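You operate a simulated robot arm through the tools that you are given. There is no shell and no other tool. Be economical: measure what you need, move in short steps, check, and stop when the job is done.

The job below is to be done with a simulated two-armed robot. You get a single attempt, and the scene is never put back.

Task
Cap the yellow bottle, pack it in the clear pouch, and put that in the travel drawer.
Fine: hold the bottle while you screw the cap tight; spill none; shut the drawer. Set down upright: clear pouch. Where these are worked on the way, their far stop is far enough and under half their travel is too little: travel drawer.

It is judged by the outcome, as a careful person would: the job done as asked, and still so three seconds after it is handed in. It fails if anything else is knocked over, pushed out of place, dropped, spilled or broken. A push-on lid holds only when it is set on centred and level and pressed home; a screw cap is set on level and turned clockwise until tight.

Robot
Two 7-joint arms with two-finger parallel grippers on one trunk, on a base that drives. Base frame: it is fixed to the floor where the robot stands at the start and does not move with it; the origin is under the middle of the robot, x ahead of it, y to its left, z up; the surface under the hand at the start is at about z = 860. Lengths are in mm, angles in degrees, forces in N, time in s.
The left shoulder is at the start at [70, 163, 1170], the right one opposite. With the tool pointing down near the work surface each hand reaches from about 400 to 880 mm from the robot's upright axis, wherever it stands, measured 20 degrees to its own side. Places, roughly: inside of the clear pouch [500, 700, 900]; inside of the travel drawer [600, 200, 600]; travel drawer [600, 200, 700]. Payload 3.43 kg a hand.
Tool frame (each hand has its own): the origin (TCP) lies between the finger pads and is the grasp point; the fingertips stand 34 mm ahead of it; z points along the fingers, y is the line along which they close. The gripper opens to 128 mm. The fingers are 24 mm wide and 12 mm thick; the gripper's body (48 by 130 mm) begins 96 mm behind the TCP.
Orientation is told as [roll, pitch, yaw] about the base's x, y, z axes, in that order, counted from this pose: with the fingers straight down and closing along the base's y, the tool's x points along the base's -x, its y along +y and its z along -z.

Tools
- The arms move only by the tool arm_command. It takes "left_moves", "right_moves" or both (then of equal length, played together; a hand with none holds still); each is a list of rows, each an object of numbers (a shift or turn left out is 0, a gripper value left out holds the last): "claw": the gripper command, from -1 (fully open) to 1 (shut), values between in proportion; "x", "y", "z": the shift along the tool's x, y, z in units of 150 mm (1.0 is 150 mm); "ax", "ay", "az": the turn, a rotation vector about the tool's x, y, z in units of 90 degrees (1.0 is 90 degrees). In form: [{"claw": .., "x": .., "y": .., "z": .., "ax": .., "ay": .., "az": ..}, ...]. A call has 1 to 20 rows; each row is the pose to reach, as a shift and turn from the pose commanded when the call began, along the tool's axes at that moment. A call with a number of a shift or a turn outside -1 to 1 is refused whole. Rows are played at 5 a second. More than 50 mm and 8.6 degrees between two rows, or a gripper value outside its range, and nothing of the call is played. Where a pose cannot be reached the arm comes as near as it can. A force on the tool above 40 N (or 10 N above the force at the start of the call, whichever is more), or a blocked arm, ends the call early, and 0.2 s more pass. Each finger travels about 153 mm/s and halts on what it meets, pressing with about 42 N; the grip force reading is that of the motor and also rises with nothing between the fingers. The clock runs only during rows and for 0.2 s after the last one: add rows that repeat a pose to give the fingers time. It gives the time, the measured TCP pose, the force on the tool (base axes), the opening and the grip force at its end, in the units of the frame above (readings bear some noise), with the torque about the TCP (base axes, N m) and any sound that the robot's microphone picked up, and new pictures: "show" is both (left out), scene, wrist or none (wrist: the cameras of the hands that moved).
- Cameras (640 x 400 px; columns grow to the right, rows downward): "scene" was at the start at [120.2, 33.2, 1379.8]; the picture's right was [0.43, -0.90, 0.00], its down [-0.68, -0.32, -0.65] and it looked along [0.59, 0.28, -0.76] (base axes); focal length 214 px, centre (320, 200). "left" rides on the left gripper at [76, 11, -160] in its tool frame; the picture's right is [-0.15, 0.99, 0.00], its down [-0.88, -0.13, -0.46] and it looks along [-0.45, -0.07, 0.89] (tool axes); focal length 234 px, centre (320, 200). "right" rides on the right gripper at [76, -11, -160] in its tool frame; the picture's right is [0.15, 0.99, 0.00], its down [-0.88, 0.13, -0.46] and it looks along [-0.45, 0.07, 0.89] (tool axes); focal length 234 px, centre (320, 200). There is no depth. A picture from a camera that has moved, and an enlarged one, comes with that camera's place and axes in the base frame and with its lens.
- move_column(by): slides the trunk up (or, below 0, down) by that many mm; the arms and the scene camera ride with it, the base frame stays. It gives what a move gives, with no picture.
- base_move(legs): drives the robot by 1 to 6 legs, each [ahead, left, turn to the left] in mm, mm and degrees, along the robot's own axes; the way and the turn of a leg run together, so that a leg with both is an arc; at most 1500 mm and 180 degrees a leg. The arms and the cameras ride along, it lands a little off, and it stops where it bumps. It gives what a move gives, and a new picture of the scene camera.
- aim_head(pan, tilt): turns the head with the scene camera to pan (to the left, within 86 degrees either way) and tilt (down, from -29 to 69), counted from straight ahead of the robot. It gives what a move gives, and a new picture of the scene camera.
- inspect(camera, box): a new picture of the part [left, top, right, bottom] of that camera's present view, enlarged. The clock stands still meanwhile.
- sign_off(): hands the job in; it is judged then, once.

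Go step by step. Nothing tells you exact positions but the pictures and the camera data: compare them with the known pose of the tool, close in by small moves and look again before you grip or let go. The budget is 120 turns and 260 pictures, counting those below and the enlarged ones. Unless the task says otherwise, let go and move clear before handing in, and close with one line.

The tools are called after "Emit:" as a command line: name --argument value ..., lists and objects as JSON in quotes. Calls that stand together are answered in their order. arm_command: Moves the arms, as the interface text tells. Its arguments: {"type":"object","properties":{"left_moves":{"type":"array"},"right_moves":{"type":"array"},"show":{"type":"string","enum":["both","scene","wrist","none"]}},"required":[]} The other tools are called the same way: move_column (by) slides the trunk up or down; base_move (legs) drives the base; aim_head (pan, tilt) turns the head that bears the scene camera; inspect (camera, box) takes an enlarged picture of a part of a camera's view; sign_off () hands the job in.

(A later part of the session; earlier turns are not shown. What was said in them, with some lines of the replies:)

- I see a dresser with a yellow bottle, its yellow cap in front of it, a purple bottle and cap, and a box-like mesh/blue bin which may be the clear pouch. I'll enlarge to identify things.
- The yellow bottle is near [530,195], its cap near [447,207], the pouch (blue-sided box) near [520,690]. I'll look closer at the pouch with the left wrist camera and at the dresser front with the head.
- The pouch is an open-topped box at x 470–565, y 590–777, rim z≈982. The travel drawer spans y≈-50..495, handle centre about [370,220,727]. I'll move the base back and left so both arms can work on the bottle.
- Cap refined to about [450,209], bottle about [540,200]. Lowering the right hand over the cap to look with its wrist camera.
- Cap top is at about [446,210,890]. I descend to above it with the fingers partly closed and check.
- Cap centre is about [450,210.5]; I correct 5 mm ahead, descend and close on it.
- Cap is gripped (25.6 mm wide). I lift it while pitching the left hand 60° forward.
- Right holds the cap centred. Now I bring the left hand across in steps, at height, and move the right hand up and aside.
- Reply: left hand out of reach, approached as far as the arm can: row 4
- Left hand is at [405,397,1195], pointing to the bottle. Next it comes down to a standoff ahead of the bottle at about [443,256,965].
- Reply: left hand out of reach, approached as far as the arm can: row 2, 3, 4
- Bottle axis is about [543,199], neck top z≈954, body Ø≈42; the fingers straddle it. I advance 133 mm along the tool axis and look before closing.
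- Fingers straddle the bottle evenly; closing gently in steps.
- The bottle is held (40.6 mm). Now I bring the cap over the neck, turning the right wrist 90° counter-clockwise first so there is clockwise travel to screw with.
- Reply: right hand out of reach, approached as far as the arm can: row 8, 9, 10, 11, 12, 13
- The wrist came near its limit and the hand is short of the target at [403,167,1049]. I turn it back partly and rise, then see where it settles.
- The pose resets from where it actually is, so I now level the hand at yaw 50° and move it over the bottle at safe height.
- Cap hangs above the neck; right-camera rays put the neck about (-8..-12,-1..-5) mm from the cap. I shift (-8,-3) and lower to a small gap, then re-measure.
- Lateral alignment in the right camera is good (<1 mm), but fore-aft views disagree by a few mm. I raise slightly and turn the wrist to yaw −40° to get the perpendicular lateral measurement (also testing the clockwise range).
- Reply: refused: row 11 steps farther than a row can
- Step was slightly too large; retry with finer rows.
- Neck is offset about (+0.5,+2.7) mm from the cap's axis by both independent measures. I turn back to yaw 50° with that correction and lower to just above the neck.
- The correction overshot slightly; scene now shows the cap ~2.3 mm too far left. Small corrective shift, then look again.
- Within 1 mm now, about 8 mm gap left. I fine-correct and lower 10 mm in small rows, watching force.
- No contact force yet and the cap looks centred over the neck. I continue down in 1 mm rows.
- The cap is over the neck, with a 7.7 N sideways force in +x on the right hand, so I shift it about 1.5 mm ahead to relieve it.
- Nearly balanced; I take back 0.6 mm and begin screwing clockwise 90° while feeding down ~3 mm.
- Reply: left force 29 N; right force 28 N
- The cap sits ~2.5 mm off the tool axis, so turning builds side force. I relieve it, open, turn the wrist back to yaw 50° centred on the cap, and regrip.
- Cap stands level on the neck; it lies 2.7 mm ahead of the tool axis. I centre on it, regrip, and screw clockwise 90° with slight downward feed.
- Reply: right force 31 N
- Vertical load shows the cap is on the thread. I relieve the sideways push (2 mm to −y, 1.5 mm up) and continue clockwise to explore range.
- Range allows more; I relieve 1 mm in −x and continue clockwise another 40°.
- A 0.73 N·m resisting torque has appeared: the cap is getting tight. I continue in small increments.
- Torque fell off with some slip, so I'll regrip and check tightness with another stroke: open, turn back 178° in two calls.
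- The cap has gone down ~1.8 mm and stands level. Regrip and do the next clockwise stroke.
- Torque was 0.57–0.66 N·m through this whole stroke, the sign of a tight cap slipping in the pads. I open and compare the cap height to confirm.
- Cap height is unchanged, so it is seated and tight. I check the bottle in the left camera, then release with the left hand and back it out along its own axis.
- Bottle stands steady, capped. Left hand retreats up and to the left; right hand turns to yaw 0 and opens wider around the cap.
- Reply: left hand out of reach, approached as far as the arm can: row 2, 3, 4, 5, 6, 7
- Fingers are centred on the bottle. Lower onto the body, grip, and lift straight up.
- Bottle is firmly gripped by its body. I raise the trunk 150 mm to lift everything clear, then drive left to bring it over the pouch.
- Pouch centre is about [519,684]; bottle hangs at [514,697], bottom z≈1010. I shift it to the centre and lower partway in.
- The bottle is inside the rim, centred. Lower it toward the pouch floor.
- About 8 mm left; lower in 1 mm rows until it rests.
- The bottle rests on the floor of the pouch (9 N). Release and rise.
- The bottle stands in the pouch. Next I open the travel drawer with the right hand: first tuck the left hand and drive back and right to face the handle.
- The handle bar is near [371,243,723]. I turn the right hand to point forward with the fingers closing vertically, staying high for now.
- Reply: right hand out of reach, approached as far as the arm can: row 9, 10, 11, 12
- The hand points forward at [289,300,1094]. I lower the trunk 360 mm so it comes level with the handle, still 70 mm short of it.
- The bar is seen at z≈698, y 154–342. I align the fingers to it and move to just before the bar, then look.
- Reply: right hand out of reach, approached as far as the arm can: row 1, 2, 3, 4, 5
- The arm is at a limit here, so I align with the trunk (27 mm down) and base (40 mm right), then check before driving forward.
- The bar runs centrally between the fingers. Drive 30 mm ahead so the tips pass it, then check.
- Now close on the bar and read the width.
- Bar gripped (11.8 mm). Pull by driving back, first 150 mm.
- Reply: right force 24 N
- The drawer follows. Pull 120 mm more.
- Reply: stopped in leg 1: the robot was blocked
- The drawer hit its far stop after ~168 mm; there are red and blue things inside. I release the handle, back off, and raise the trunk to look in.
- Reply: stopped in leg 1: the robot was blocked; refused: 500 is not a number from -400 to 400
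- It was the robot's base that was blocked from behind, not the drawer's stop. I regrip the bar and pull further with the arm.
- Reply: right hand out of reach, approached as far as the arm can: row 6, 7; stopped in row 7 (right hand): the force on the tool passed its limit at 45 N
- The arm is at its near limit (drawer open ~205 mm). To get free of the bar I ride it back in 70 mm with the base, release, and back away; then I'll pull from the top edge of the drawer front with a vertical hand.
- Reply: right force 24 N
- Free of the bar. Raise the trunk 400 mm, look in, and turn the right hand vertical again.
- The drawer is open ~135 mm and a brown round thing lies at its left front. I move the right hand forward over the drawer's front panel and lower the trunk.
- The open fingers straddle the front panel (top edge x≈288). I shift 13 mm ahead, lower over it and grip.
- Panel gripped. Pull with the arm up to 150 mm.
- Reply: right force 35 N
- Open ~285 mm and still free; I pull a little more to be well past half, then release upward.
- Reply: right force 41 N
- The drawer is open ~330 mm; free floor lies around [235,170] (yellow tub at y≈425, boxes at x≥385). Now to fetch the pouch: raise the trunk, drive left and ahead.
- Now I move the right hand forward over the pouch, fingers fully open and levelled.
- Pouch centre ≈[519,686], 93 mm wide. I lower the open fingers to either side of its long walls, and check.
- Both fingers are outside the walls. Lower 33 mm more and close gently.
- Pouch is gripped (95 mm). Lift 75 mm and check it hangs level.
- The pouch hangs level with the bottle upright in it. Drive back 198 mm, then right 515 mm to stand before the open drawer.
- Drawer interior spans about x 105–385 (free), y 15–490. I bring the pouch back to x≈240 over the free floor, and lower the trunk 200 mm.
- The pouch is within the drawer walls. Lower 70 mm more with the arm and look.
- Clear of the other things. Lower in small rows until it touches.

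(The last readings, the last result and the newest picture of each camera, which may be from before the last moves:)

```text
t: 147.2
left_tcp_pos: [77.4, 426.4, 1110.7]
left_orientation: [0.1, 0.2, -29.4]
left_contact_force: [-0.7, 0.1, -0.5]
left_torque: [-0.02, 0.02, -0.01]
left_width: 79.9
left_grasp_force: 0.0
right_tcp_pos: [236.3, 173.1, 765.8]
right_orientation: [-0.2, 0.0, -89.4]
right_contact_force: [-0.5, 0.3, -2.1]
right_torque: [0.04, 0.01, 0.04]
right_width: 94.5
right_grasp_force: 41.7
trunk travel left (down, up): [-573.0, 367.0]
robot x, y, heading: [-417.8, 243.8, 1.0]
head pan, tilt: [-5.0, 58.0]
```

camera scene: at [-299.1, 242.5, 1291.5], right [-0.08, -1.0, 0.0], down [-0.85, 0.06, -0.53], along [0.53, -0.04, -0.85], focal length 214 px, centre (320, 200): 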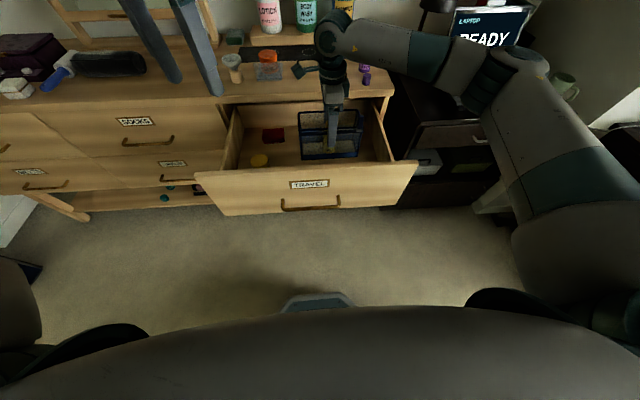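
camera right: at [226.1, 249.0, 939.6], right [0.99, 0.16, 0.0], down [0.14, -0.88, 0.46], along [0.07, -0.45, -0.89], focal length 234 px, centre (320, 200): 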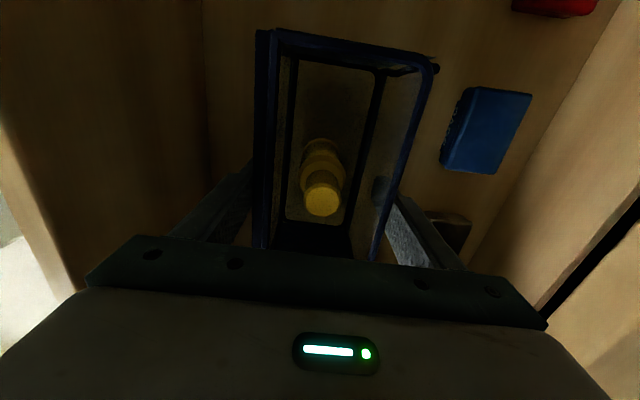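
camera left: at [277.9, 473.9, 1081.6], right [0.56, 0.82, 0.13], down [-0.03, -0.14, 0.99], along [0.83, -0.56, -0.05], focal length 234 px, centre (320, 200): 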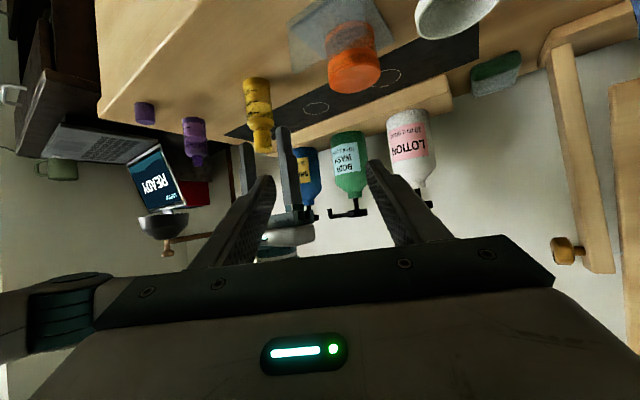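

Emit:
arm_command --right_moves '[{"z": 0.013}, {"z": 0.026}, {"z": 0.04}, {"z": 0.05}, {"z": 0.06}, {"z": 0.06}]' --show "none"

```text
t: 148.6
left_tcp_pos: [76.8, 426.5, 1110.5]
left_orientation: [0.1, 0.1, -29.4]
left_contact_force: [0.1, -1.3, -0.4]
left_torque: [-0.02, 0.01, -0.01]
left_width: 79.8
left_grasp_force: 0.1
right_tcp_pos: [238.5, 172.7, 756.9]
right_orientation: [-0.2, 0.0, -89.4]
right_contact_force: [0.0, -0.5, -2.2]
right_torque: [0.03, -0.05, 0.0]
right_width: 94.9
right_grasp_force: 42.4
trunk travel left (down, up): [-573.0, 367.0]
robot x, y, heading: [-419.0, 247.8, 0.6]
head pan, tilt: [-5.0, 58.0]
```

Still free at base z≈652; continue down in 1–2 mm rows.

Emit:
arm_command --right_moves '[{"z": 0.012}, {"z": 0.024}, {"z": 0.036}, {"z": 0.048}, {"z": 0.06}, {"z": 0.06}]' --show "wrist"

Emit:
inspect --camera "scene" --box '[240, 80, 420, 220]'

```text
t: 150.0
left_tcp_pos: [75.0, 427.4, 1111.4]
left_orientation: [0.1, 0.1, -29.4]
left_contact_force: [0.1, 0.4, -0.4]
left_torque: [0.01, -0.01, -0.01]
left_width: 80.2
left_grasp_force: 0.0
right_tcp_pos: [237.8, 172.9, 749.4]
right_orientation: [-0.1, -0.1, -89.4]
right_contact_force: [1.5, 0.5, 7.4]
right_torque: [-0.36, -0.56, 0.06]
right_width: 94.8
right_grasp_force: 41.5
trunk travel left (down, up): [-573.0, 367.0]
robot x, y, heading: [-417.9, 244.8, 0.9]
head pan, tilt: [-5.0, 58.0]
camera right: at [225.8, 248.4, 908.8], right [0.99, 0.16, 0.0], down [0.14, -0.88, 0.46], along [0.07, -0.45, -0.89], focal length 234 px, centre (320, 200)
```

right: 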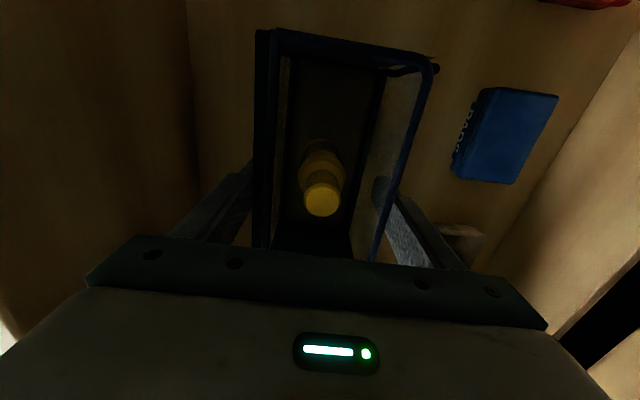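

```text
2.86 times, centred on (330, 150) of scene
camera zoom: at [-300.3, 242.7, 1291.7], right [-0.08, -1.0, 0.0], down [-0.85, 0.06, -0.53], along [0.53, -0.04, -0.85], focal length 613 px, centre (291, 343)
```

zoom: 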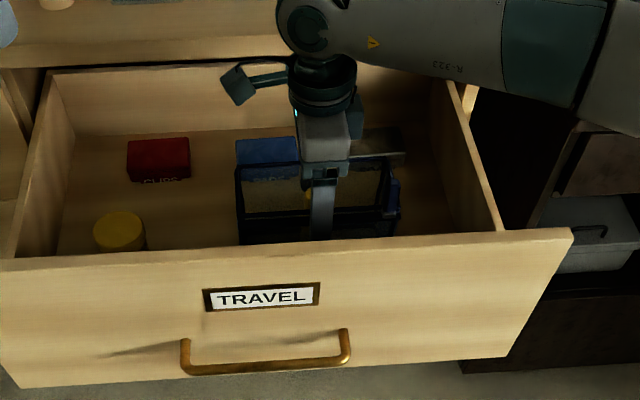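

It has touched down. Press 1 mm more, open the fingers slowly, then rise.

Emit:
arm_command --right_moves '[{"z": 0.006}, {"z": 0.006, "claw": -0.5}, {"z": 0.006, "claw": -0.6}, {"z": 0.006, "claw": -0.8}, {"z": 0.006, "claw": -0.9}, {"z": 0.006, "claw": -0.9}, {"z": -0.2}, {"z": -0.45}, {"z": -0.7}, {"z": -0.95}]' --show "wrist"

Emit:
inspect --camera "scene" --box '[240, 80, 420, 220]'

```text
t: 152.2
left_tcp_pos: [76.0, 426.3, 1110.6]
left_orientation: [0.1, 0.1, -29.4]
left_contact_force: [0.6, 0.1, -0.6]
left_torque: [-0.01, 0.02, 0.02]
left_width: 80.1
left_grasp_force: 0.0
right_tcp_pos: [239.2, 171.6, 890.7]
right_orientation: [-0.2, 0.0, -89.4]
right_contact_force: [-0.6, -0.7, 0.2]
right_torque: [-0.02, -0.02, 0.02]
right_width: 121.7
right_grasp_force: 0.1
trunk travel left (down, up): [-573.0, 367.0]
robot x, y, heading: [-418.4, 248.4, 0.7]
head pan, tilt: [-5.0, 58.0]
camera right: at [227.2, 247.8, 1049.9], right [0.99, 0.16, 0.0], down [0.14, -0.88, 0.46], along [0.07, -0.45, -0.89], focal length 234 px, centre (320, 200)
```

right: 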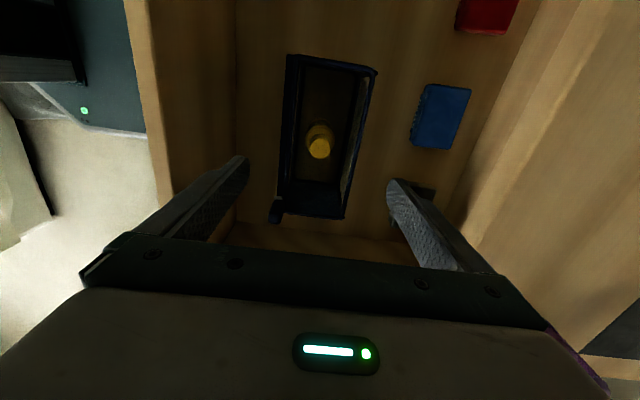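

```text
2.86 times, centred on (330, 150) of scene
camera zoom: at [-300.2, 242.7, 1291.5], right [-0.08, -1.0, 0.0], down [-0.85, 0.06, -0.53], along [0.53, -0.04, -0.85], focal length 613 px, centre (291, 343)
```

zoom: 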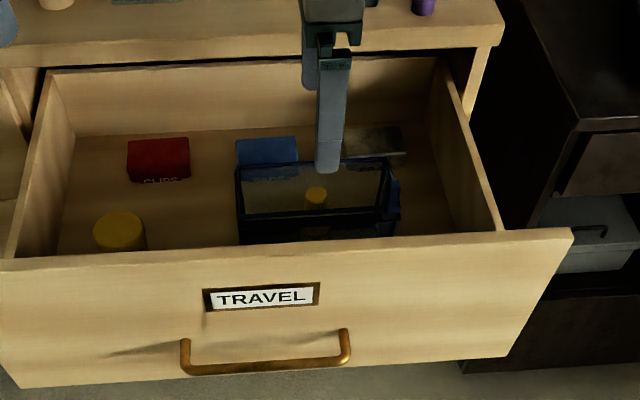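

The pouch stands upright in the drawer with the bottle in it. Now I close the drawer: raise, bring the closed right hand back in front of the panel.

Emit:
arm_command --right_moves '[{"z": -0.2}, {"z": -0.4, "claw": 0.0}, {"z": -0.4, "y": -0.3, "claw": 1}, {"z": -0.4, "y": -0.6, "x": 0.15}, {"z": -0.4, "y": -0.9, "x": 0.3}, {"z": -0.4, "y": -1.0, "x": 0.45}]' --show "none"

Emit:
arm_command --right_moves '[{"y": -0.2}, {"y": -0.4}, {"y": -0.4}]' --show "wrist"

Emit:
inspect --camera "right" --box '[200, 0, 500, 240]'

```text
refused: row 4 steps farther than a row can; nothing moved
```

```text
t: 153.0
left_tcp_pos: [76.8, 427.7, 1109.7]
left_orientation: [0.0, 0.0, -29.4]
left_contact_force: [0.2, -0.5, 0.6]
left_torque: [-0.01, -0.02, 0.03]
left_width: 80.1
left_grasp_force: 0.1
right_tcp_pos: [180.0, 169.0, 888.9]
right_orientation: [-0.2, -0.1, -89.4]
right_contact_force: [0.0, -0.1, -0.8]
right_torque: [-0.03, 0.01, -0.03]
right_width: 121.7
right_grasp_force: 0.0
trunk travel left (down, up): [-573.0, 367.0]
robot x, y, heading: [-418.4, 246.8, 1.0]
head pan, tilt: [-5.0, 58.0]
camera right: at [168.6, 244.8, 1048.3], right [0.99, 0.16, 0.0], down [0.14, -0.88, 0.46], along [0.07, -0.45, -0.89], focal length 234 px, centre (320, 200)
```

right: 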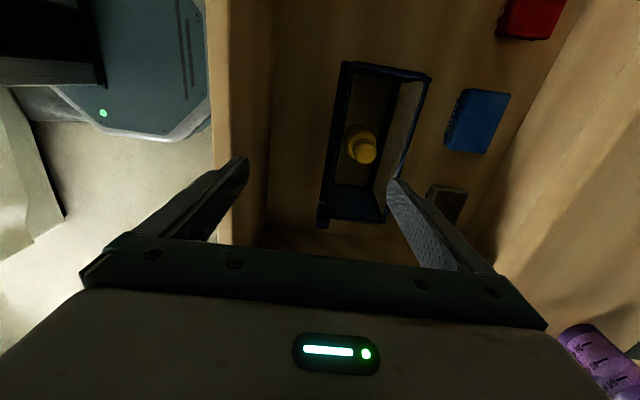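

```text
1.67 times, centred on (350, 120) of right
camera zoom: at [168.6, 244.8, 1048.3], right [0.99, 0.16, 0.0], down [0.14, -0.88, 0.46], along [0.07, -0.45, -0.89], focal length 390 px, centre (270, 333)
```

zoom: 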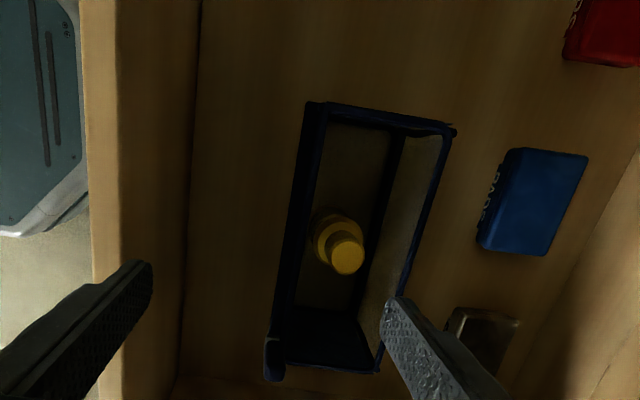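

A row was too long so only part moved; no contact. I raise 60 mm, close the fingers, and go back in front of the panel.

Emit:
arm_command --right_moves '[{"z": -0.2}, {"z": -0.4, "claw": 0.0}, {"z": -0.4, "y": -0.25, "x": 0.1, "claw": 1}, {"z": -0.4, "y": -0.5, "x": 0.2}, {"z": -0.4, "y": -0.75, "x": 0.35}, {"z": -0.4, "y": -1.0, "x": 0.48}, {"z": -0.4, "y": -1.0, "x": 0.48}]' --show "wrist"

Emit:
inspect --camera "scene" --box '[240, 80, 420, 220]'

```text
t: 154.6
left_tcp_pos: [77.2, 426.9, 1111.6]
left_orientation: [0.2, 0.2, -29.4]
left_contact_force: [0.5, 0.0, 0.3]
left_torque: [0.02, -0.01, 0.02]
left_width: 80.1
left_grasp_force: 0.1
right_tcp_pos: [25.8, 241.0, 951.4]
right_orientation: [-0.2, 0.0, -89.4]
right_contact_force: [-0.4, -0.2, 0.5]
right_torque: [0.01, -0.03, 0.02]
right_width: 0.0
right_grasp_force: 33.4
trunk travel left (down, up): [-573.0, 367.0]
robot x, y, heading: [-412.0, 248.6, 0.8]
head pan, tilt: [-5.0, 58.0]
camera right: at [14.2, 315.9, 1110.2], right [0.99, 0.16, 0.0], down [0.14, -0.88, 0.46], along [0.07, -0.45, -0.89], focal length 234 px, centre (320, 200)
```

right: 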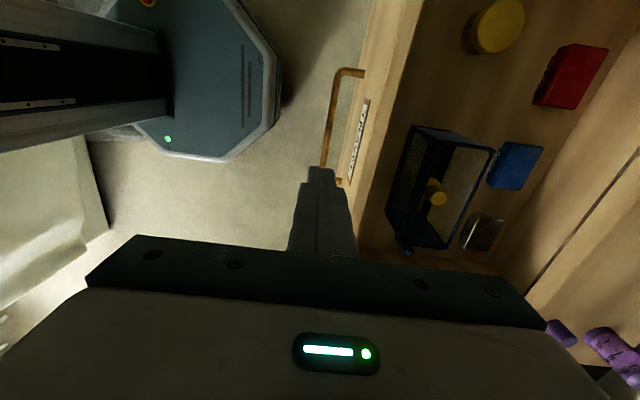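

```text
2.86 times, centred on (330, 150) of scene
camera zoom: at [-298.9, 241.9, 1291.4], right [-0.08, -1.0, 0.0], down [-0.85, 0.06, -0.53], along [0.53, -0.04, -0.85], focal length 613 px, centre (291, 343)
```

zoom: 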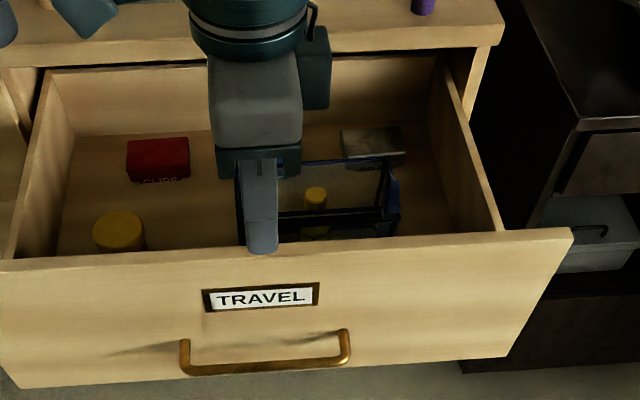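

Panel's outer face is at x≈79; hand at x≈26. Lower it in front of the panel, then push forward slowly.

Emit:
arm_command --right_moves '[{"z": 0.2}, {"z": 0.4}, {"z": 0.6}, {"z": 0.77}, {"z": 0.77, "y": 0.07}, {"z": 0.77, "y": 0.14}, {"z": 0.77, "y": 0.2}, {"z": 0.77, "y": 0.26}, {"z": 0.77, "y": 0.32}]' --show "none"

Emit:
inspect --camera "scene" --box '[240, 80, 420, 220]'

```text
t: 156.6
left_tcp_pos: [76.6, 425.8, 1111.4]
left_orientation: [0.1, 0.1, -29.4]
left_contact_force: [-0.9, -0.8, -0.5]
left_torque: [0.01, 0.02, 0.04]
left_width: 79.8
left_grasp_force: 0.1
right_tcp_pos: [75.6, 242.5, 836.8]
right_orientation: [-0.1, -0.1, -89.4]
right_contact_force: [-2.0, 1.5, 1.4]
right_torque: [0.0, -0.01, -0.01]
right_width: 0.0
right_grasp_force: 33.6
trunk travel left (down, up): [-573.0, 367.0]
robot x, y, heading: [-415.9, 246.3, 0.7]
head pan, tilt: [-5.0, 58.0]
```

```text
2.86 times, centred on (330, 150) of scene
camera zoom: at [-299.5, 242.6, 1291.5], right [-0.08, -1.0, 0.0], down [-0.85, 0.06, -0.53], along [0.53, -0.04, -0.85], focal length 613 px, centre (291, 343)
```

zoom: 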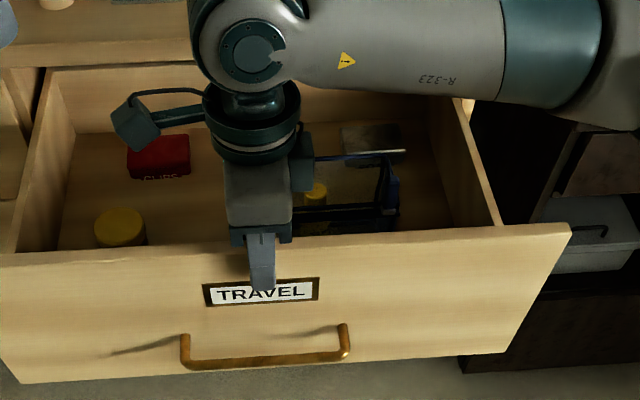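

Contact with the panel, and it moves easily. Push 150 mm slowly.

Emit:
arm_command --right_moves '[{"y": 0.04}, {"y": 0.1}, {"y": 0.17}, {"y": 0.24}, {"y": 0.31}, {"y": 0.38}, {"y": 0.45}, {"y": 0.52}, {"y": 0.59}, {"y": 0.66}, {"y": 0.73}, {"y": 0.8}, {"y": 0.87}, {"y": 0.93}, {"y": 0.97}, {"y": 1.0}]' --show "scene"

```text
t: 160.0
left_tcp_pos: [77.9, 426.0, 1109.2]
left_orientation: [0.1, 0.2, -29.4]
left_contact_force: [0.3, -0.5, -1.1]
left_torque: [0.01, 0.01, 0.0]
left_width: 80.2
left_grasp_force: 0.1
right_tcp_pos: [224.6, 245.8, 835.2]
right_orientation: [-0.2, 0.0, -89.4]
right_contact_force: [-1.7, -0.8, 0.8]
right_torque: [0.0, 0.01, -0.05]
right_width: 0.0
right_grasp_force: 32.9
trunk travel left (down, up): [-573.0, 367.0]
robot x, y, heading: [-418.8, 242.8, 0.5]
head pan, tilt: [-5.0, 58.0]
camera scene: at [-299.7, 242.5, 1291.5], right [-0.08, -1.0, 0.0], down [-0.85, 0.06, -0.53], along [0.53, -0.04, -0.85], focal length 214 px, centre (320, 200)
```

scene: 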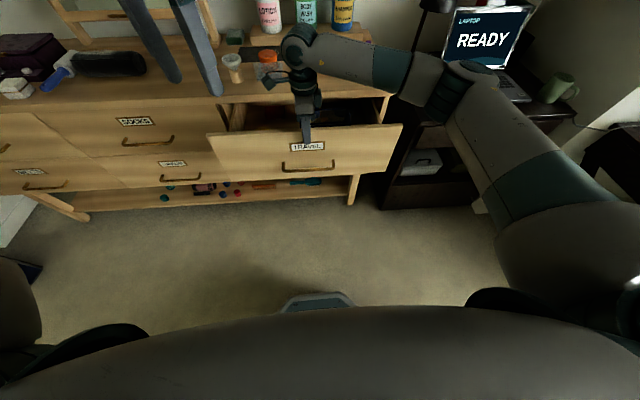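

Push another 150 mm.

Emit:
arm_command --right_moves '[{"y": 0.04}, {"y": 0.1}, {"y": 0.17}, {"y": 0.24}, {"y": 0.31}, {"y": 0.38}, {"y": 0.45}, {"y": 0.52}, {"y": 0.59}, {"y": 0.66}, {"y": 0.73}, {"y": 0.8}, {"y": 0.87}, {"y": 0.93}, {"y": 0.97}, {"y": 1.0}]' --show "scene"

Emit:
inspect --camera "scene" --box '[220, 40, 400, 180]'

```text
t: 163.4
left_tcp_pos: [76.4, 425.8, 1109.8]
left_orientation: [0.1, 0.2, -29.5]
left_contact_force: [0.9, -0.3, -0.6]
left_torque: [0.02, -0.01, 0.01]
left_width: 80.2
left_grasp_force: 0.2
right_tcp_pos: [375.2, 244.6, 834.5]
right_orientation: [-0.1, -0.1, -89.4]
right_contact_force: [-1.8, 0.0, 0.7]
right_torque: [-0.02, -0.05, 0.02]
right_width: 0.1
right_grasp_force: 32.5
trunk travel left (down, up): [-573.0, 367.0]
robot x, y, heading: [-418.4, 248.4, 0.6]
head pan, tilt: [-5.0, 58.0]
camera scene: at [-299.8, 242.9, 1291.5], right [-0.08, -1.0, 0.0], down [-0.85, 0.06, -0.53], along [0.53, -0.04, -0.85], focal length 214 px, centre (320, 200)
```

scene: 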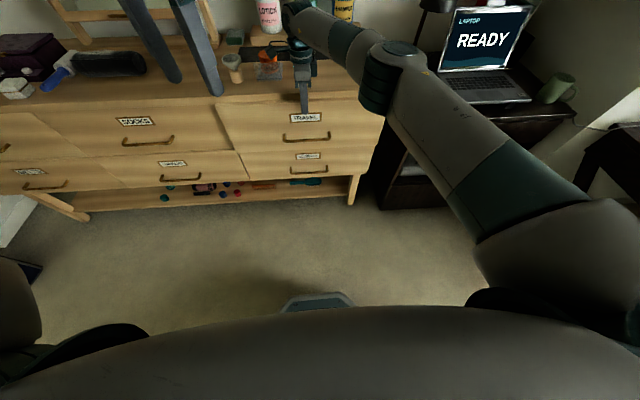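

```text
2.86 times, centred on (310, 110) of scene
camera zoom: at [-299.8, 242.9, 1291.5], right [-0.08, -1.0, 0.0], down [-0.85, 0.06, -0.53], along [0.53, -0.04, -0.85], focal length 613 px, centre (349, 457)
```

zoom: 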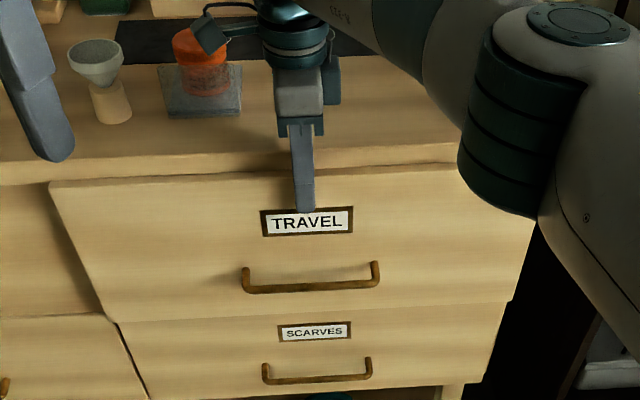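

About 20 mm left; finish the push in small rows until it stops.

Emit:
arm_command --right_moves '[{"y": 0.03}, {"y": 0.06}, {"y": 0.09}, {"y": 0.12}, {"y": 0.15}, {"y": 0.18}, {"y": 0.21}, {"y": 0.21}]' --show "none"

Emit:
inspect --camera "scene" --box '[220, 40, 400, 180]'

Emit:
inspect --camera "right" --box '[200, 0, 520, 240]'

```text
t: 165.2
left_tcp_pos: [77.3, 426.5, 1110.8]
left_orientation: [0.0, 0.1, -29.3]
left_contact_force: [0.3, 0.0, -0.8]
left_torque: [-0.03, -0.01, 0.02]
left_width: 80.0
left_grasp_force: 0.1
right_tcp_pos: [387.2, 238.4, 836.1]
right_orientation: [-0.1, -0.1, -89.4]
right_contact_force: [-1.3, 0.4, -0.4]
right_torque: [-0.01, -0.02, -0.03]
right_width: 0.0
right_grasp_force: 32.7
right hand out of reach, approached as far as the arm can: row 3, 4, 5, 6, 7, 8
trunk travel left (down, up): [-573.0, 367.0]
robot x, y, heading: [-420.9, 247.7, 1.0]
head pan, tilt: [-5.0, 58.0]
```

```text
2.86 times, centred on (310, 110) of scene
camera zoom: at [-299.5, 242.7, 1291.5], right [-0.08, -1.0, 0.0], down [-0.85, 0.06, -0.53], along [0.53, -0.04, -0.85], focal length 613 px, centre (349, 457)
```

zoom: 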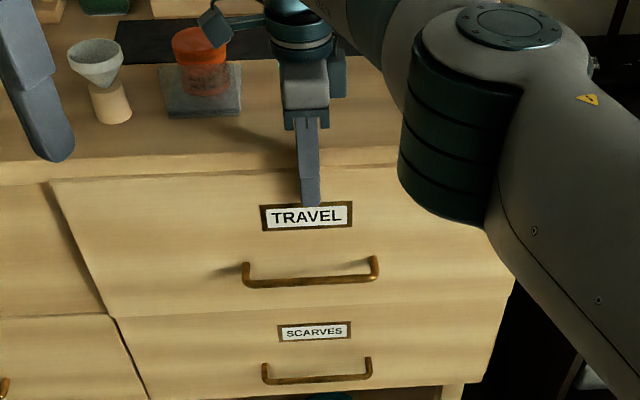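

```text
1.67 times, centred on (360, 120) of right
camera zoom: at [374.9, 314.1, 995.3], right [0.99, 0.16, 0.0], down [0.14, -0.88, 0.46], along [0.07, -0.45, -0.89], focal length 390 px, centre (253, 333)
```

zoom: 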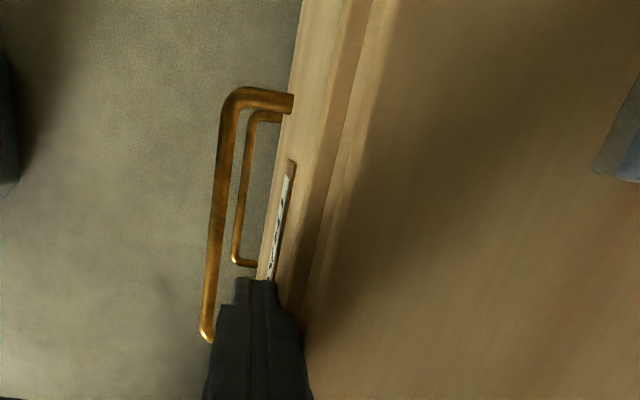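

The arm is at full reach; I finish the push with the base.

Emit:
base_move --legs '[[15, 0, 0]]'

Emit:
inspect --camera "right" --box '[200, 0, 520, 240]'

```text
t: 166.0
left_tcp_pos: [85.0, 426.3, 1110.8]
left_orientation: [0.0, 0.0, -29.5]
left_contact_force: [-0.3, -0.2, -0.3]
left_torque: [0.02, 0.02, -0.01]
left_width: 79.9
left_grasp_force: 0.0
right_tcp_pos: [388.8, 238.1, 836.4]
right_orientation: [-1.1, -0.2, -89.6]
right_contact_force: [-12.8, -2.3, 6.7]
right_torque: [-0.03, -0.42, -0.19]
right_width: 0.2
right_grasp_force: 33.1
trunk travel left (down, up): [-573.0, 367.0]
robot x, y, heading: [-410.7, 244.7, 0.8]
head pan, tilt: [-5.0, 58.0]
stopped in leg 1: the force on the tool passed its limit at 65 N (the readings are from after the stop); the commanded pose is now the measured one
camera scene: at [-292.1, 242.1, 1291.7], right [-0.08, -1.0, 0.0], down [-0.84, 0.07, -0.53], along [0.53, -0.04, -0.85], focal length 214 px, centre (320, 200)
```

scene: 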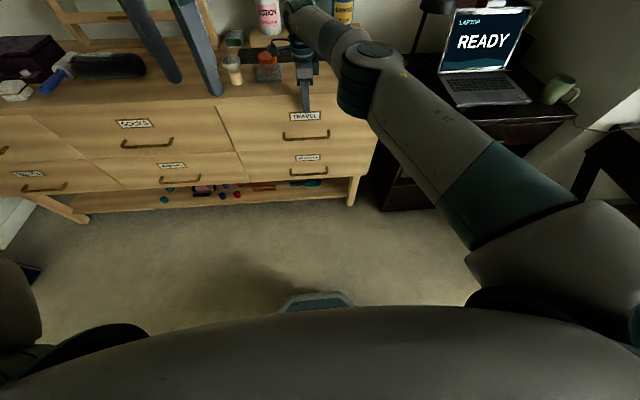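

```text
1.67 times, centred on (360, 120) of right
camera zoom: at [380.8, 314.6, 996.3], right [0.99, 0.16, -0.02], down [0.15, -0.88, 0.46], along [0.05, -0.45, -0.89], focal length 390 px, centre (253, 333)
```

zoom: 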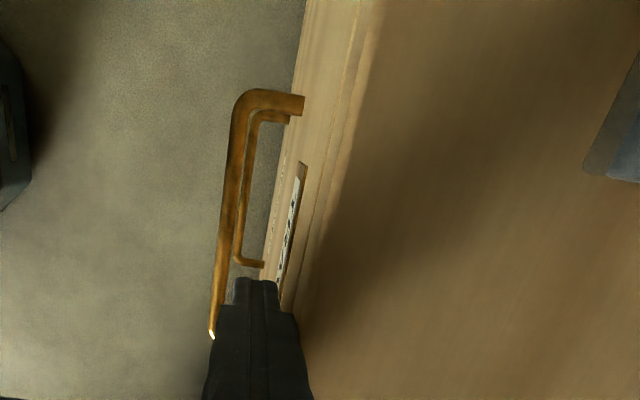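

Force stop: closed or nearly so. Back the hand off and inspect the gap.

Emit:
arm_command --right_moves '[{"y": -0.2}, {"y": -0.4, "z": -0.1}, {"y": -0.5, "z": -0.4}, {"y": -0.5, "z": -0.7}, {"y": -0.5, "z": -0.9}]' --show "wrist"

Emit:
aim_head --pan 0 --tilt 40

Emit:
inspect --camera "scene" --box '[200, 100, 400, 260]'

Emit:
inspect --camera "right" --box '[300, 0, 500, 160]'

```text
t: 167.2
left_tcp_pos: [86.0, 427.1, 1110.6]
left_orientation: [0.1, 0.1, -29.4]
left_contact_force: [-0.1, 0.2, -0.5]
left_torque: [0.0, 0.0, -0.04]
left_width: 80.3
left_grasp_force: 0.1
right_tcp_pos: [318.3, 239.3, 972.4]
right_orientation: [-1.1, -0.1, -89.5]
right_contact_force: [-0.4, -0.2, 0.4]
right_torque: [-0.01, -0.02, 0.0]
right_width: 0.3
right_grasp_force: 32.5
trunk travel left (down, up): [-573.0, 367.0]
robot x, y, heading: [-409.3, 247.0, 0.8]
head pan, tilt: [-5.0, 58.0]
camera right: at [310.3, 314.9, 1131.7], right [0.99, 0.15, -0.02], down [0.15, -0.88, 0.46], along [0.05, -0.45, -0.89], focal length 234 px, centre (320, 200)
```

right: 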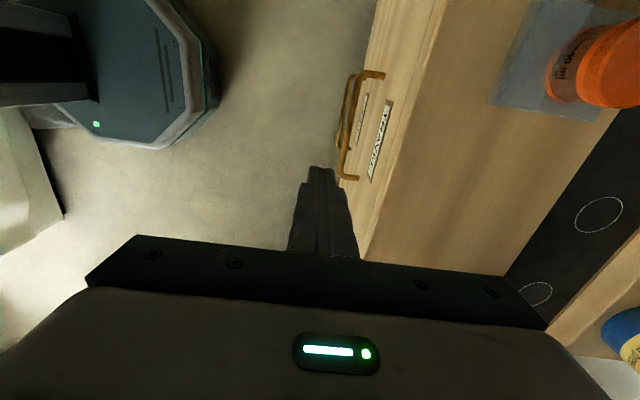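

```text
t: 168.0
left_tcp_pos: [87.2, 426.2, 1110.7]
left_orientation: [0.1, 0.1, -29.5]
left_contact_force: [0.2, 0.1, 0.0]
left_torque: [0.02, 0.01, -0.02]
left_width: 80.1
left_grasp_force: 0.0
right_tcp_pos: [321.0, 239.3, 970.9]
right_orientation: [-1.2, -0.2, -89.5]
right_contact_force: [0.2, 0.5, -0.2]
right_torque: [-0.02, 0.02, 0.03]
right_width: 0.0
right_grasp_force: 32.8
trunk travel left (down, up): [-573.0, 367.0]
robot x, y, heading: [-408.3, 247.5, 0.8]
head pan, tilt: [0.0, 40.0]
camera scene: at [-273.2, 248.7, 1315.8], right [0.01, -1.0, 0.0], down [-0.64, -0.01, -0.77], along [0.77, 0.01, -0.64], focal length 214 px, centre (320, 200)
```

scene: 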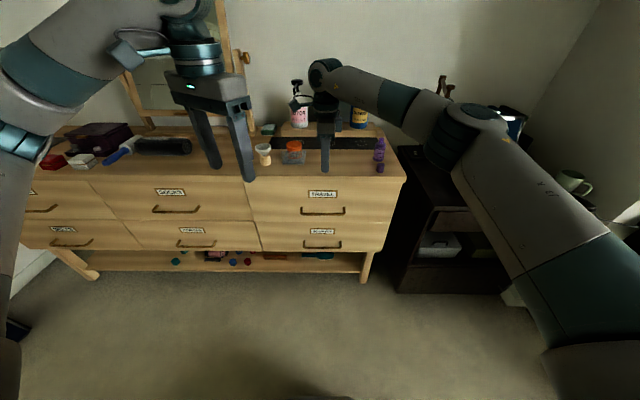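

```text
2.50 times, centred on (300, 180) of scene
camera zoom: at [-273.2, 248.7, 1315.8], right [0.01, -1.0, 0.0], down [-0.64, -0.01, -0.77], along [0.77, 0.01, -0.64], focal length 536 px, centre (370, 250)
```

zoom: 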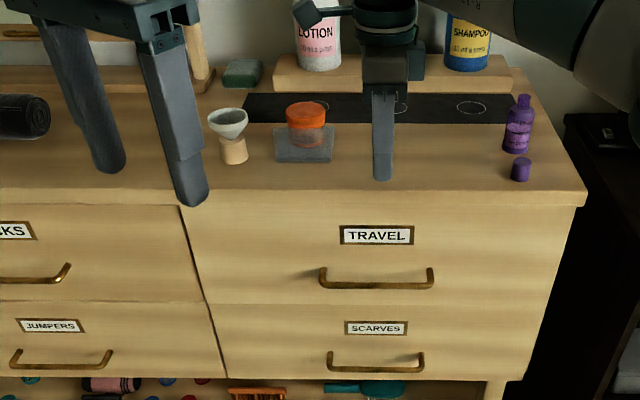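

```text
2.50 times, centred on (400, 80) of right
camera zoom: at [310.8, 314.9, 1130.7], right [0.99, 0.16, -0.02], down [0.15, -0.88, 0.46], along [0.05, -0.45, -0.89], focal length 585 px, centre (120, 500)
```

zoom: 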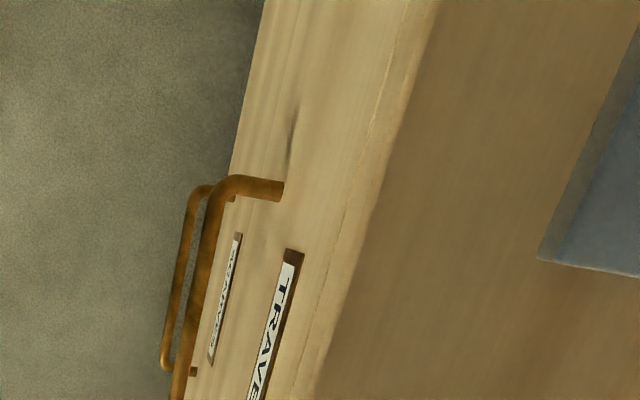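

It looks shut; I zoom in on the seams to make sure it is flush with its neighbours.

Emit:
inspect --camera "scene" --box '[235, 165, 305, 225]'

Emit:
inspect --camera "scene" --box '[345, 165, 415, 225]'

```text
6.67 times, centred on (270, 195) of scene
camera zoom: at [-273.2, 248.7, 1315.8], right [0.01, -1.0, 0.0], down [-0.64, -0.01, -0.77], along [0.77, 0.01, -0.64], focal length 1430 px, centre (653, 233)
```

zoom: 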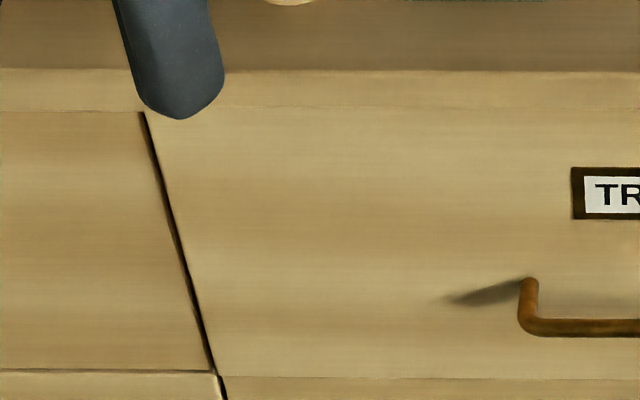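

```text
6.67 times, centred on (380, 195) of scene
camera zoom: at [-273.2, 248.7, 1315.8], right [0.01, -1.0, 0.0], down [-0.64, -0.01, -0.77], along [0.77, 0.01, -0.64], focal length 1430 px, centre (-80, 233)
```

zoom: 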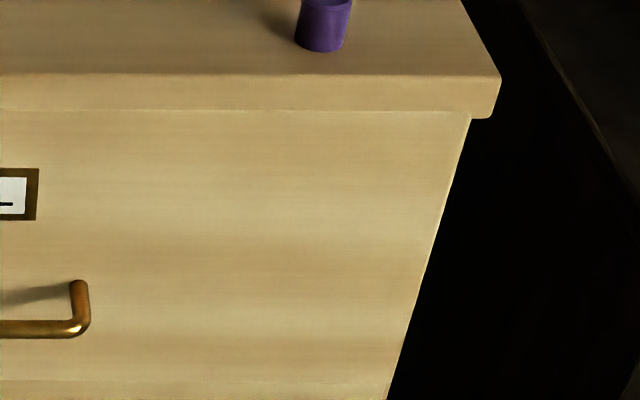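

The stop may have been my fingers meeting the top's overhang, with the drawer a few mm short. I'll push on the handle bar instead: turn the wrist to yaw 0 so the palm clears the top, and lower.

Emit:
arm_command --right_moves '[{"az": -0.09, "y": -0.05}, {"az": -0.18, "y": -0.1}, {"az": -0.27, "y": -0.15}, {"az": -0.36, "y": -0.15}, {"az": -0.45, "y": -0.15}, {"az": -0.54, "y": -0.15}, {"az": -0.63, "y": -0.15}, {"az": -0.72, "y": -0.15}, {"az": -0.81, "y": -0.15}, {"az": -0.9, "y": -0.15}, {"az": -0.95, "y": -0.15}, {"az": -0.99, "y": -0.15}]' --show "none"

Emit:
move_column --by -200

Emit:
inspect --camera "right" --box '[160, 0, 480, 240]'

```text
t: 170.6
left_tcp_pos: [86.8, 426.3, 1109.4]
left_orientation: [0.2, 0.1, -29.6]
left_contact_force: [0.3, 0.8, -0.4]
left_torque: [0.02, 0.01, 0.03]
left_width: 80.0
left_grasp_force: 0.1
right_tcp_pos: [296.3, 238.2, 972.5]
right_orientation: [-0.2, 1.1, -0.3]
right_contact_force: [0.1, 0.0, 1.0]
right_torque: [-0.01, -0.02, -0.02]
right_width: 0.0
right_grasp_force: 32.9
trunk travel left (down, up): [-573.0, 367.0]
robot x, y, heading: [-405.3, 249.5, 0.6]
head pan, tilt: [0.0, 40.0]
```

```text
t: 172.8
left_tcp_pos: [87.4, 425.3, 909.5]
left_orientation: [0.1, 0.1, -29.5]
left_contact_force: [0.4, 0.9, 0.4]
left_torque: [-0.01, -0.02, -0.03]
left_width: 79.9
left_grasp_force: 0.1
right_tcp_pos: [296.1, 237.7, 770.8]
right_orientation: [-0.1, 1.0, -0.5]
right_contact_force: [-0.2, -0.6, 0.6]
right_torque: [-0.01, 0.0, -0.02]
right_width: 0.0
right_grasp_force: 32.8
trunk travel left (down, up): [-373.0, 567.0]
robot x, y, heading: [-408.0, 247.3, 0.8]
head pan, tilt: [0.0, 40.0]
```

```text
1.67 times, centred on (320, 120) of right
camera zoom: at [224.1, 227.4, 932.7], right [-0.14, 0.99, 0.0], down [0.89, 0.13, 0.44], along [0.43, 0.06, -0.9], focal length 390 px, centre (320, 333)
```

zoom: 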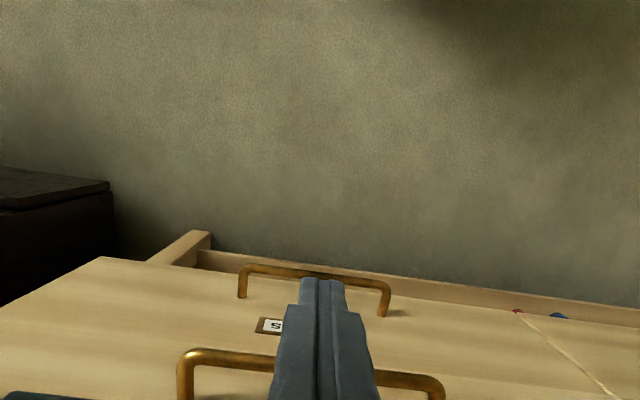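

Fingers hang before the travel handle. Lower 54 mm and push forward on the bar in small rows.

Emit:
arm_command --right_moves '[{"z": 0.15}, {"z": 0.3}, {"z": 0.36}, {"z": 0.36, "x": -0.12}, {"z": 0.36, "x": -0.22}, {"z": 0.36, "x": -0.28}, {"z": 0.36, "x": -0.31}, {"z": 0.36, "x": -0.33}, {"z": 0.36, "x": -0.35}, {"z": 0.36, "x": -0.37}, {"z": 0.36, "x": -0.39}, {"z": 0.36, "x": -0.41}, {"z": 0.36, "x": -0.43}, {"z": 0.36, "x": -0.45}]' --show "none"

Emit:
inspect --camera "right" --box '[160, 0, 480, 240]'

Emit:
inspect --camera "scene" --box '[220, 60, 420, 220]'

```text
t: 175.7
left_tcp_pos: [85.5, 425.0, 910.4]
left_orientation: [0.0, 0.2, -29.5]
left_contact_force: [-0.2, -0.2, -0.3]
left_torque: [0.01, -0.01, -0.01]
left_width: 80.2
left_grasp_force: 0.1
right_tcp_pos: [354.3, 238.1, 716.5]
right_orientation: [-0.2, 1.8, -0.3]
right_contact_force: [-13.3, -1.5, 5.7]
right_torque: [-0.16, 0.16, 0.04]
right_width: 0.0
right_grasp_force: 33.0
trunk travel left (down, up): [-373.0, 567.0]
robot x, y, heading: [-411.6, 244.9, 0.6]
head pan, tilt: [0.0, 40.0]
stopped in row 14 (right hand): the force on the tool passed its limit at 44 N (the readings are from after the stop); the commanded pose is now the measured one
```

```text
1.67 times, centred on (320, 120) of right
camera zoom: at [283.6, 227.4, 878.2], right [-0.14, 0.99, 0.0], down [0.89, 0.13, 0.43], along [0.42, 0.06, -0.9], focal length 390 px, centre (320, 333)
```

zoom: 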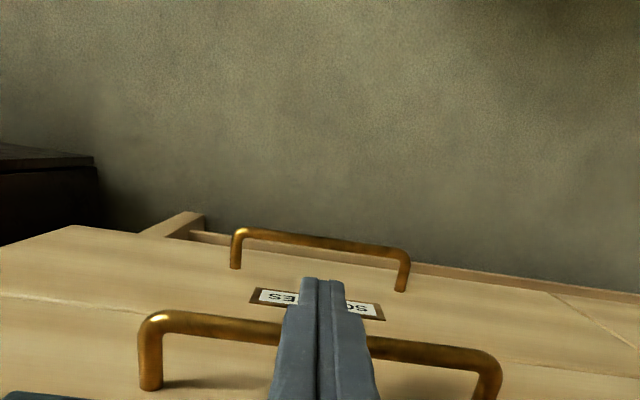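

```text
2.50 times, centred on (320, 140) of scene
camera zoom: at [-275.6, 248.3, 1116.2], right [0.01, -1.0, 0.0], down [-0.64, -0.01, -0.77], along [0.77, 0.01, -0.64], focal length 536 px, centre (320, 350)
```

zoom: 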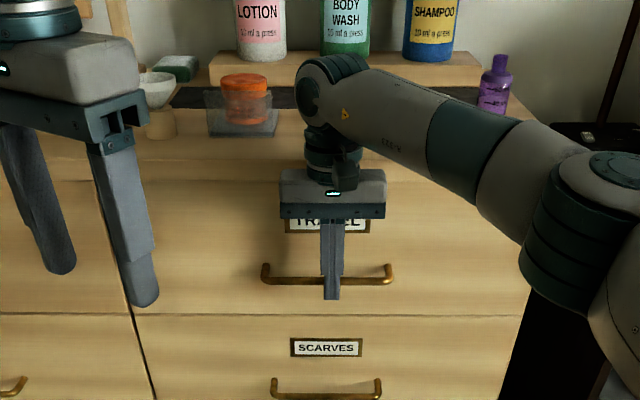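

44 N on the bar moved it no further, and the seam to the drawer below is flush: it is shut. I back away and check the whole scene once more.

Emit:
arm_command --right_moves '[{"x": 0.15}, {"x": 0.3}, {"x": 0.5}, {"x": 0.5, "z": -0.3}, {"x": 0.5, "z": -0.6}, {"x": 0.5, "z": -0.9}]' --show "none"

Emit:
move_column --by 250

Emit:
aim_head --pan 5 --tilt 40

Emit:
inspect --camera "scene" --box '[240, 160, 300, 220]'

```text
t: 177.1
left_tcp_pos: [86.2, 425.7, 910.2]
left_orientation: [0.1, 0.1, -29.5]
left_contact_force: [-0.7, 0.7, -0.2]
left_torque: [-0.02, 0.01, -0.04]
left_width: 79.8
left_grasp_force: 0.0
right_tcp_pos: [285.4, 238.5, 849.1]
right_orientation: [-0.3, 1.6, -0.3]
right_contact_force: [0.8, -1.2, -0.4]
right_torque: [-0.02, 0.01, 0.0]
right_width: 0.2
right_grasp_force: 33.1
trunk travel left (down, up): [-373.0, 567.0]
robot x, y, heading: [-408.5, 247.0, 0.8]
head pan, tilt: [0.0, 40.0]
```

```text
t: 179.6
left_tcp_pos: [86.1, 424.4, 1159.1]
left_orientation: [0.1, 0.2, -29.4]
left_contact_force: [-0.7, 0.1, 0.2]
left_torque: [-0.02, 0.02, 0.02]
left_width: 80.1
left_grasp_force: 0.2
right_tcp_pos: [286.8, 239.0, 1097.6]
right_orientation: [-0.2, 1.7, -0.2]
right_contact_force: [-0.2, 0.0, 0.2]
right_torque: [0.03, 0.01, 0.01]
right_width: 0.0
right_grasp_force: 32.7
trunk travel left (down, up): [-623.0, 317.0]
robot x, y, heading: [-408.8, 250.7, 0.8]
head pan, tilt: [0.0, 40.0]
```

```text
t: 180.3
left_tcp_pos: [87.0, 426.2, 1160.0]
left_orientation: [0.1, 0.1, -29.5]
left_contact_force: [-0.1, 0.7, 0.2]
left_torque: [0.02, 0.02, 0.0]
left_width: 80.2
left_grasp_force: 0.0
right_tcp_pos: [286.4, 238.2, 1097.6]
right_orientation: [-0.3, 1.7, -0.2]
right_contact_force: [-0.6, 1.1, 0.4]
right_torque: [-0.01, 0.01, 0.02]
right_width: 0.0
right_grasp_force: 33.2
trunk travel left (down, up): [-623.0, 317.0]
robot x, y, heading: [-411.2, 248.4, 0.5]
head pan, tilt: [5.0, 40.0]
camera scene: at [-274.3, 255.8, 1365.8], right [0.1, -1.0, 0.0], down [-0.64, -0.06, -0.77], along [0.76, 0.07, -0.64], focal length 214 px, centre (320, 200)
```

scene: 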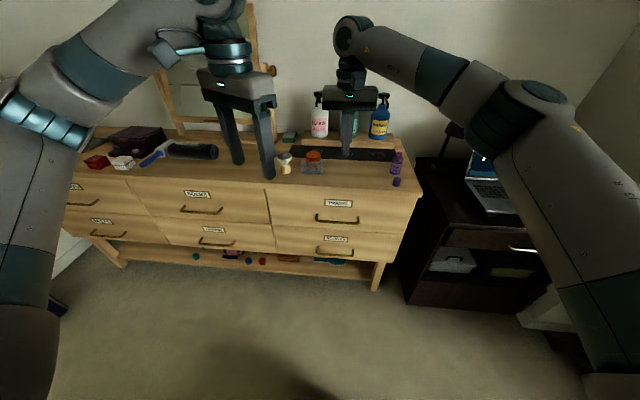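

```text
6.67 times, centred on (270, 190) of scene
camera zoom: at [-274.3, 255.8, 1365.8], right [0.1, -1.0, 0.0], down [-0.64, -0.06, -0.77], along [0.76, 0.07, -0.64], focal length 1430 px, centre (653, 267)
```

zoom: 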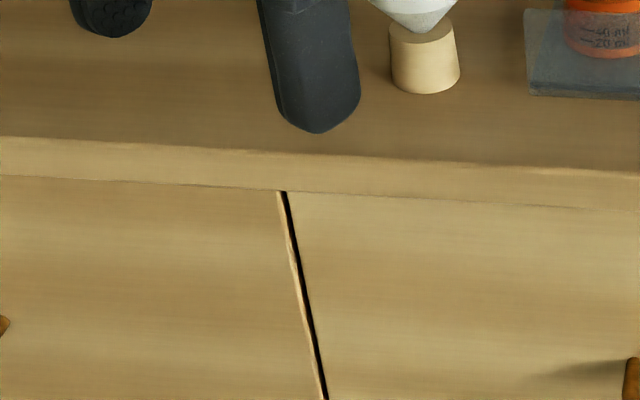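

The travel drawer is flush with its neighbours, the other things on the dresser stand as before, and both hands are clear. Handing in.

Emit:
sign_off

```text
The job is handed in.
```

The yellow bottle is capped and screwed tight. It stands in the clear pouch, upright in the travel drawer, and the drawer is shut; I saw nothing spill, tip over or shift on the dresser.
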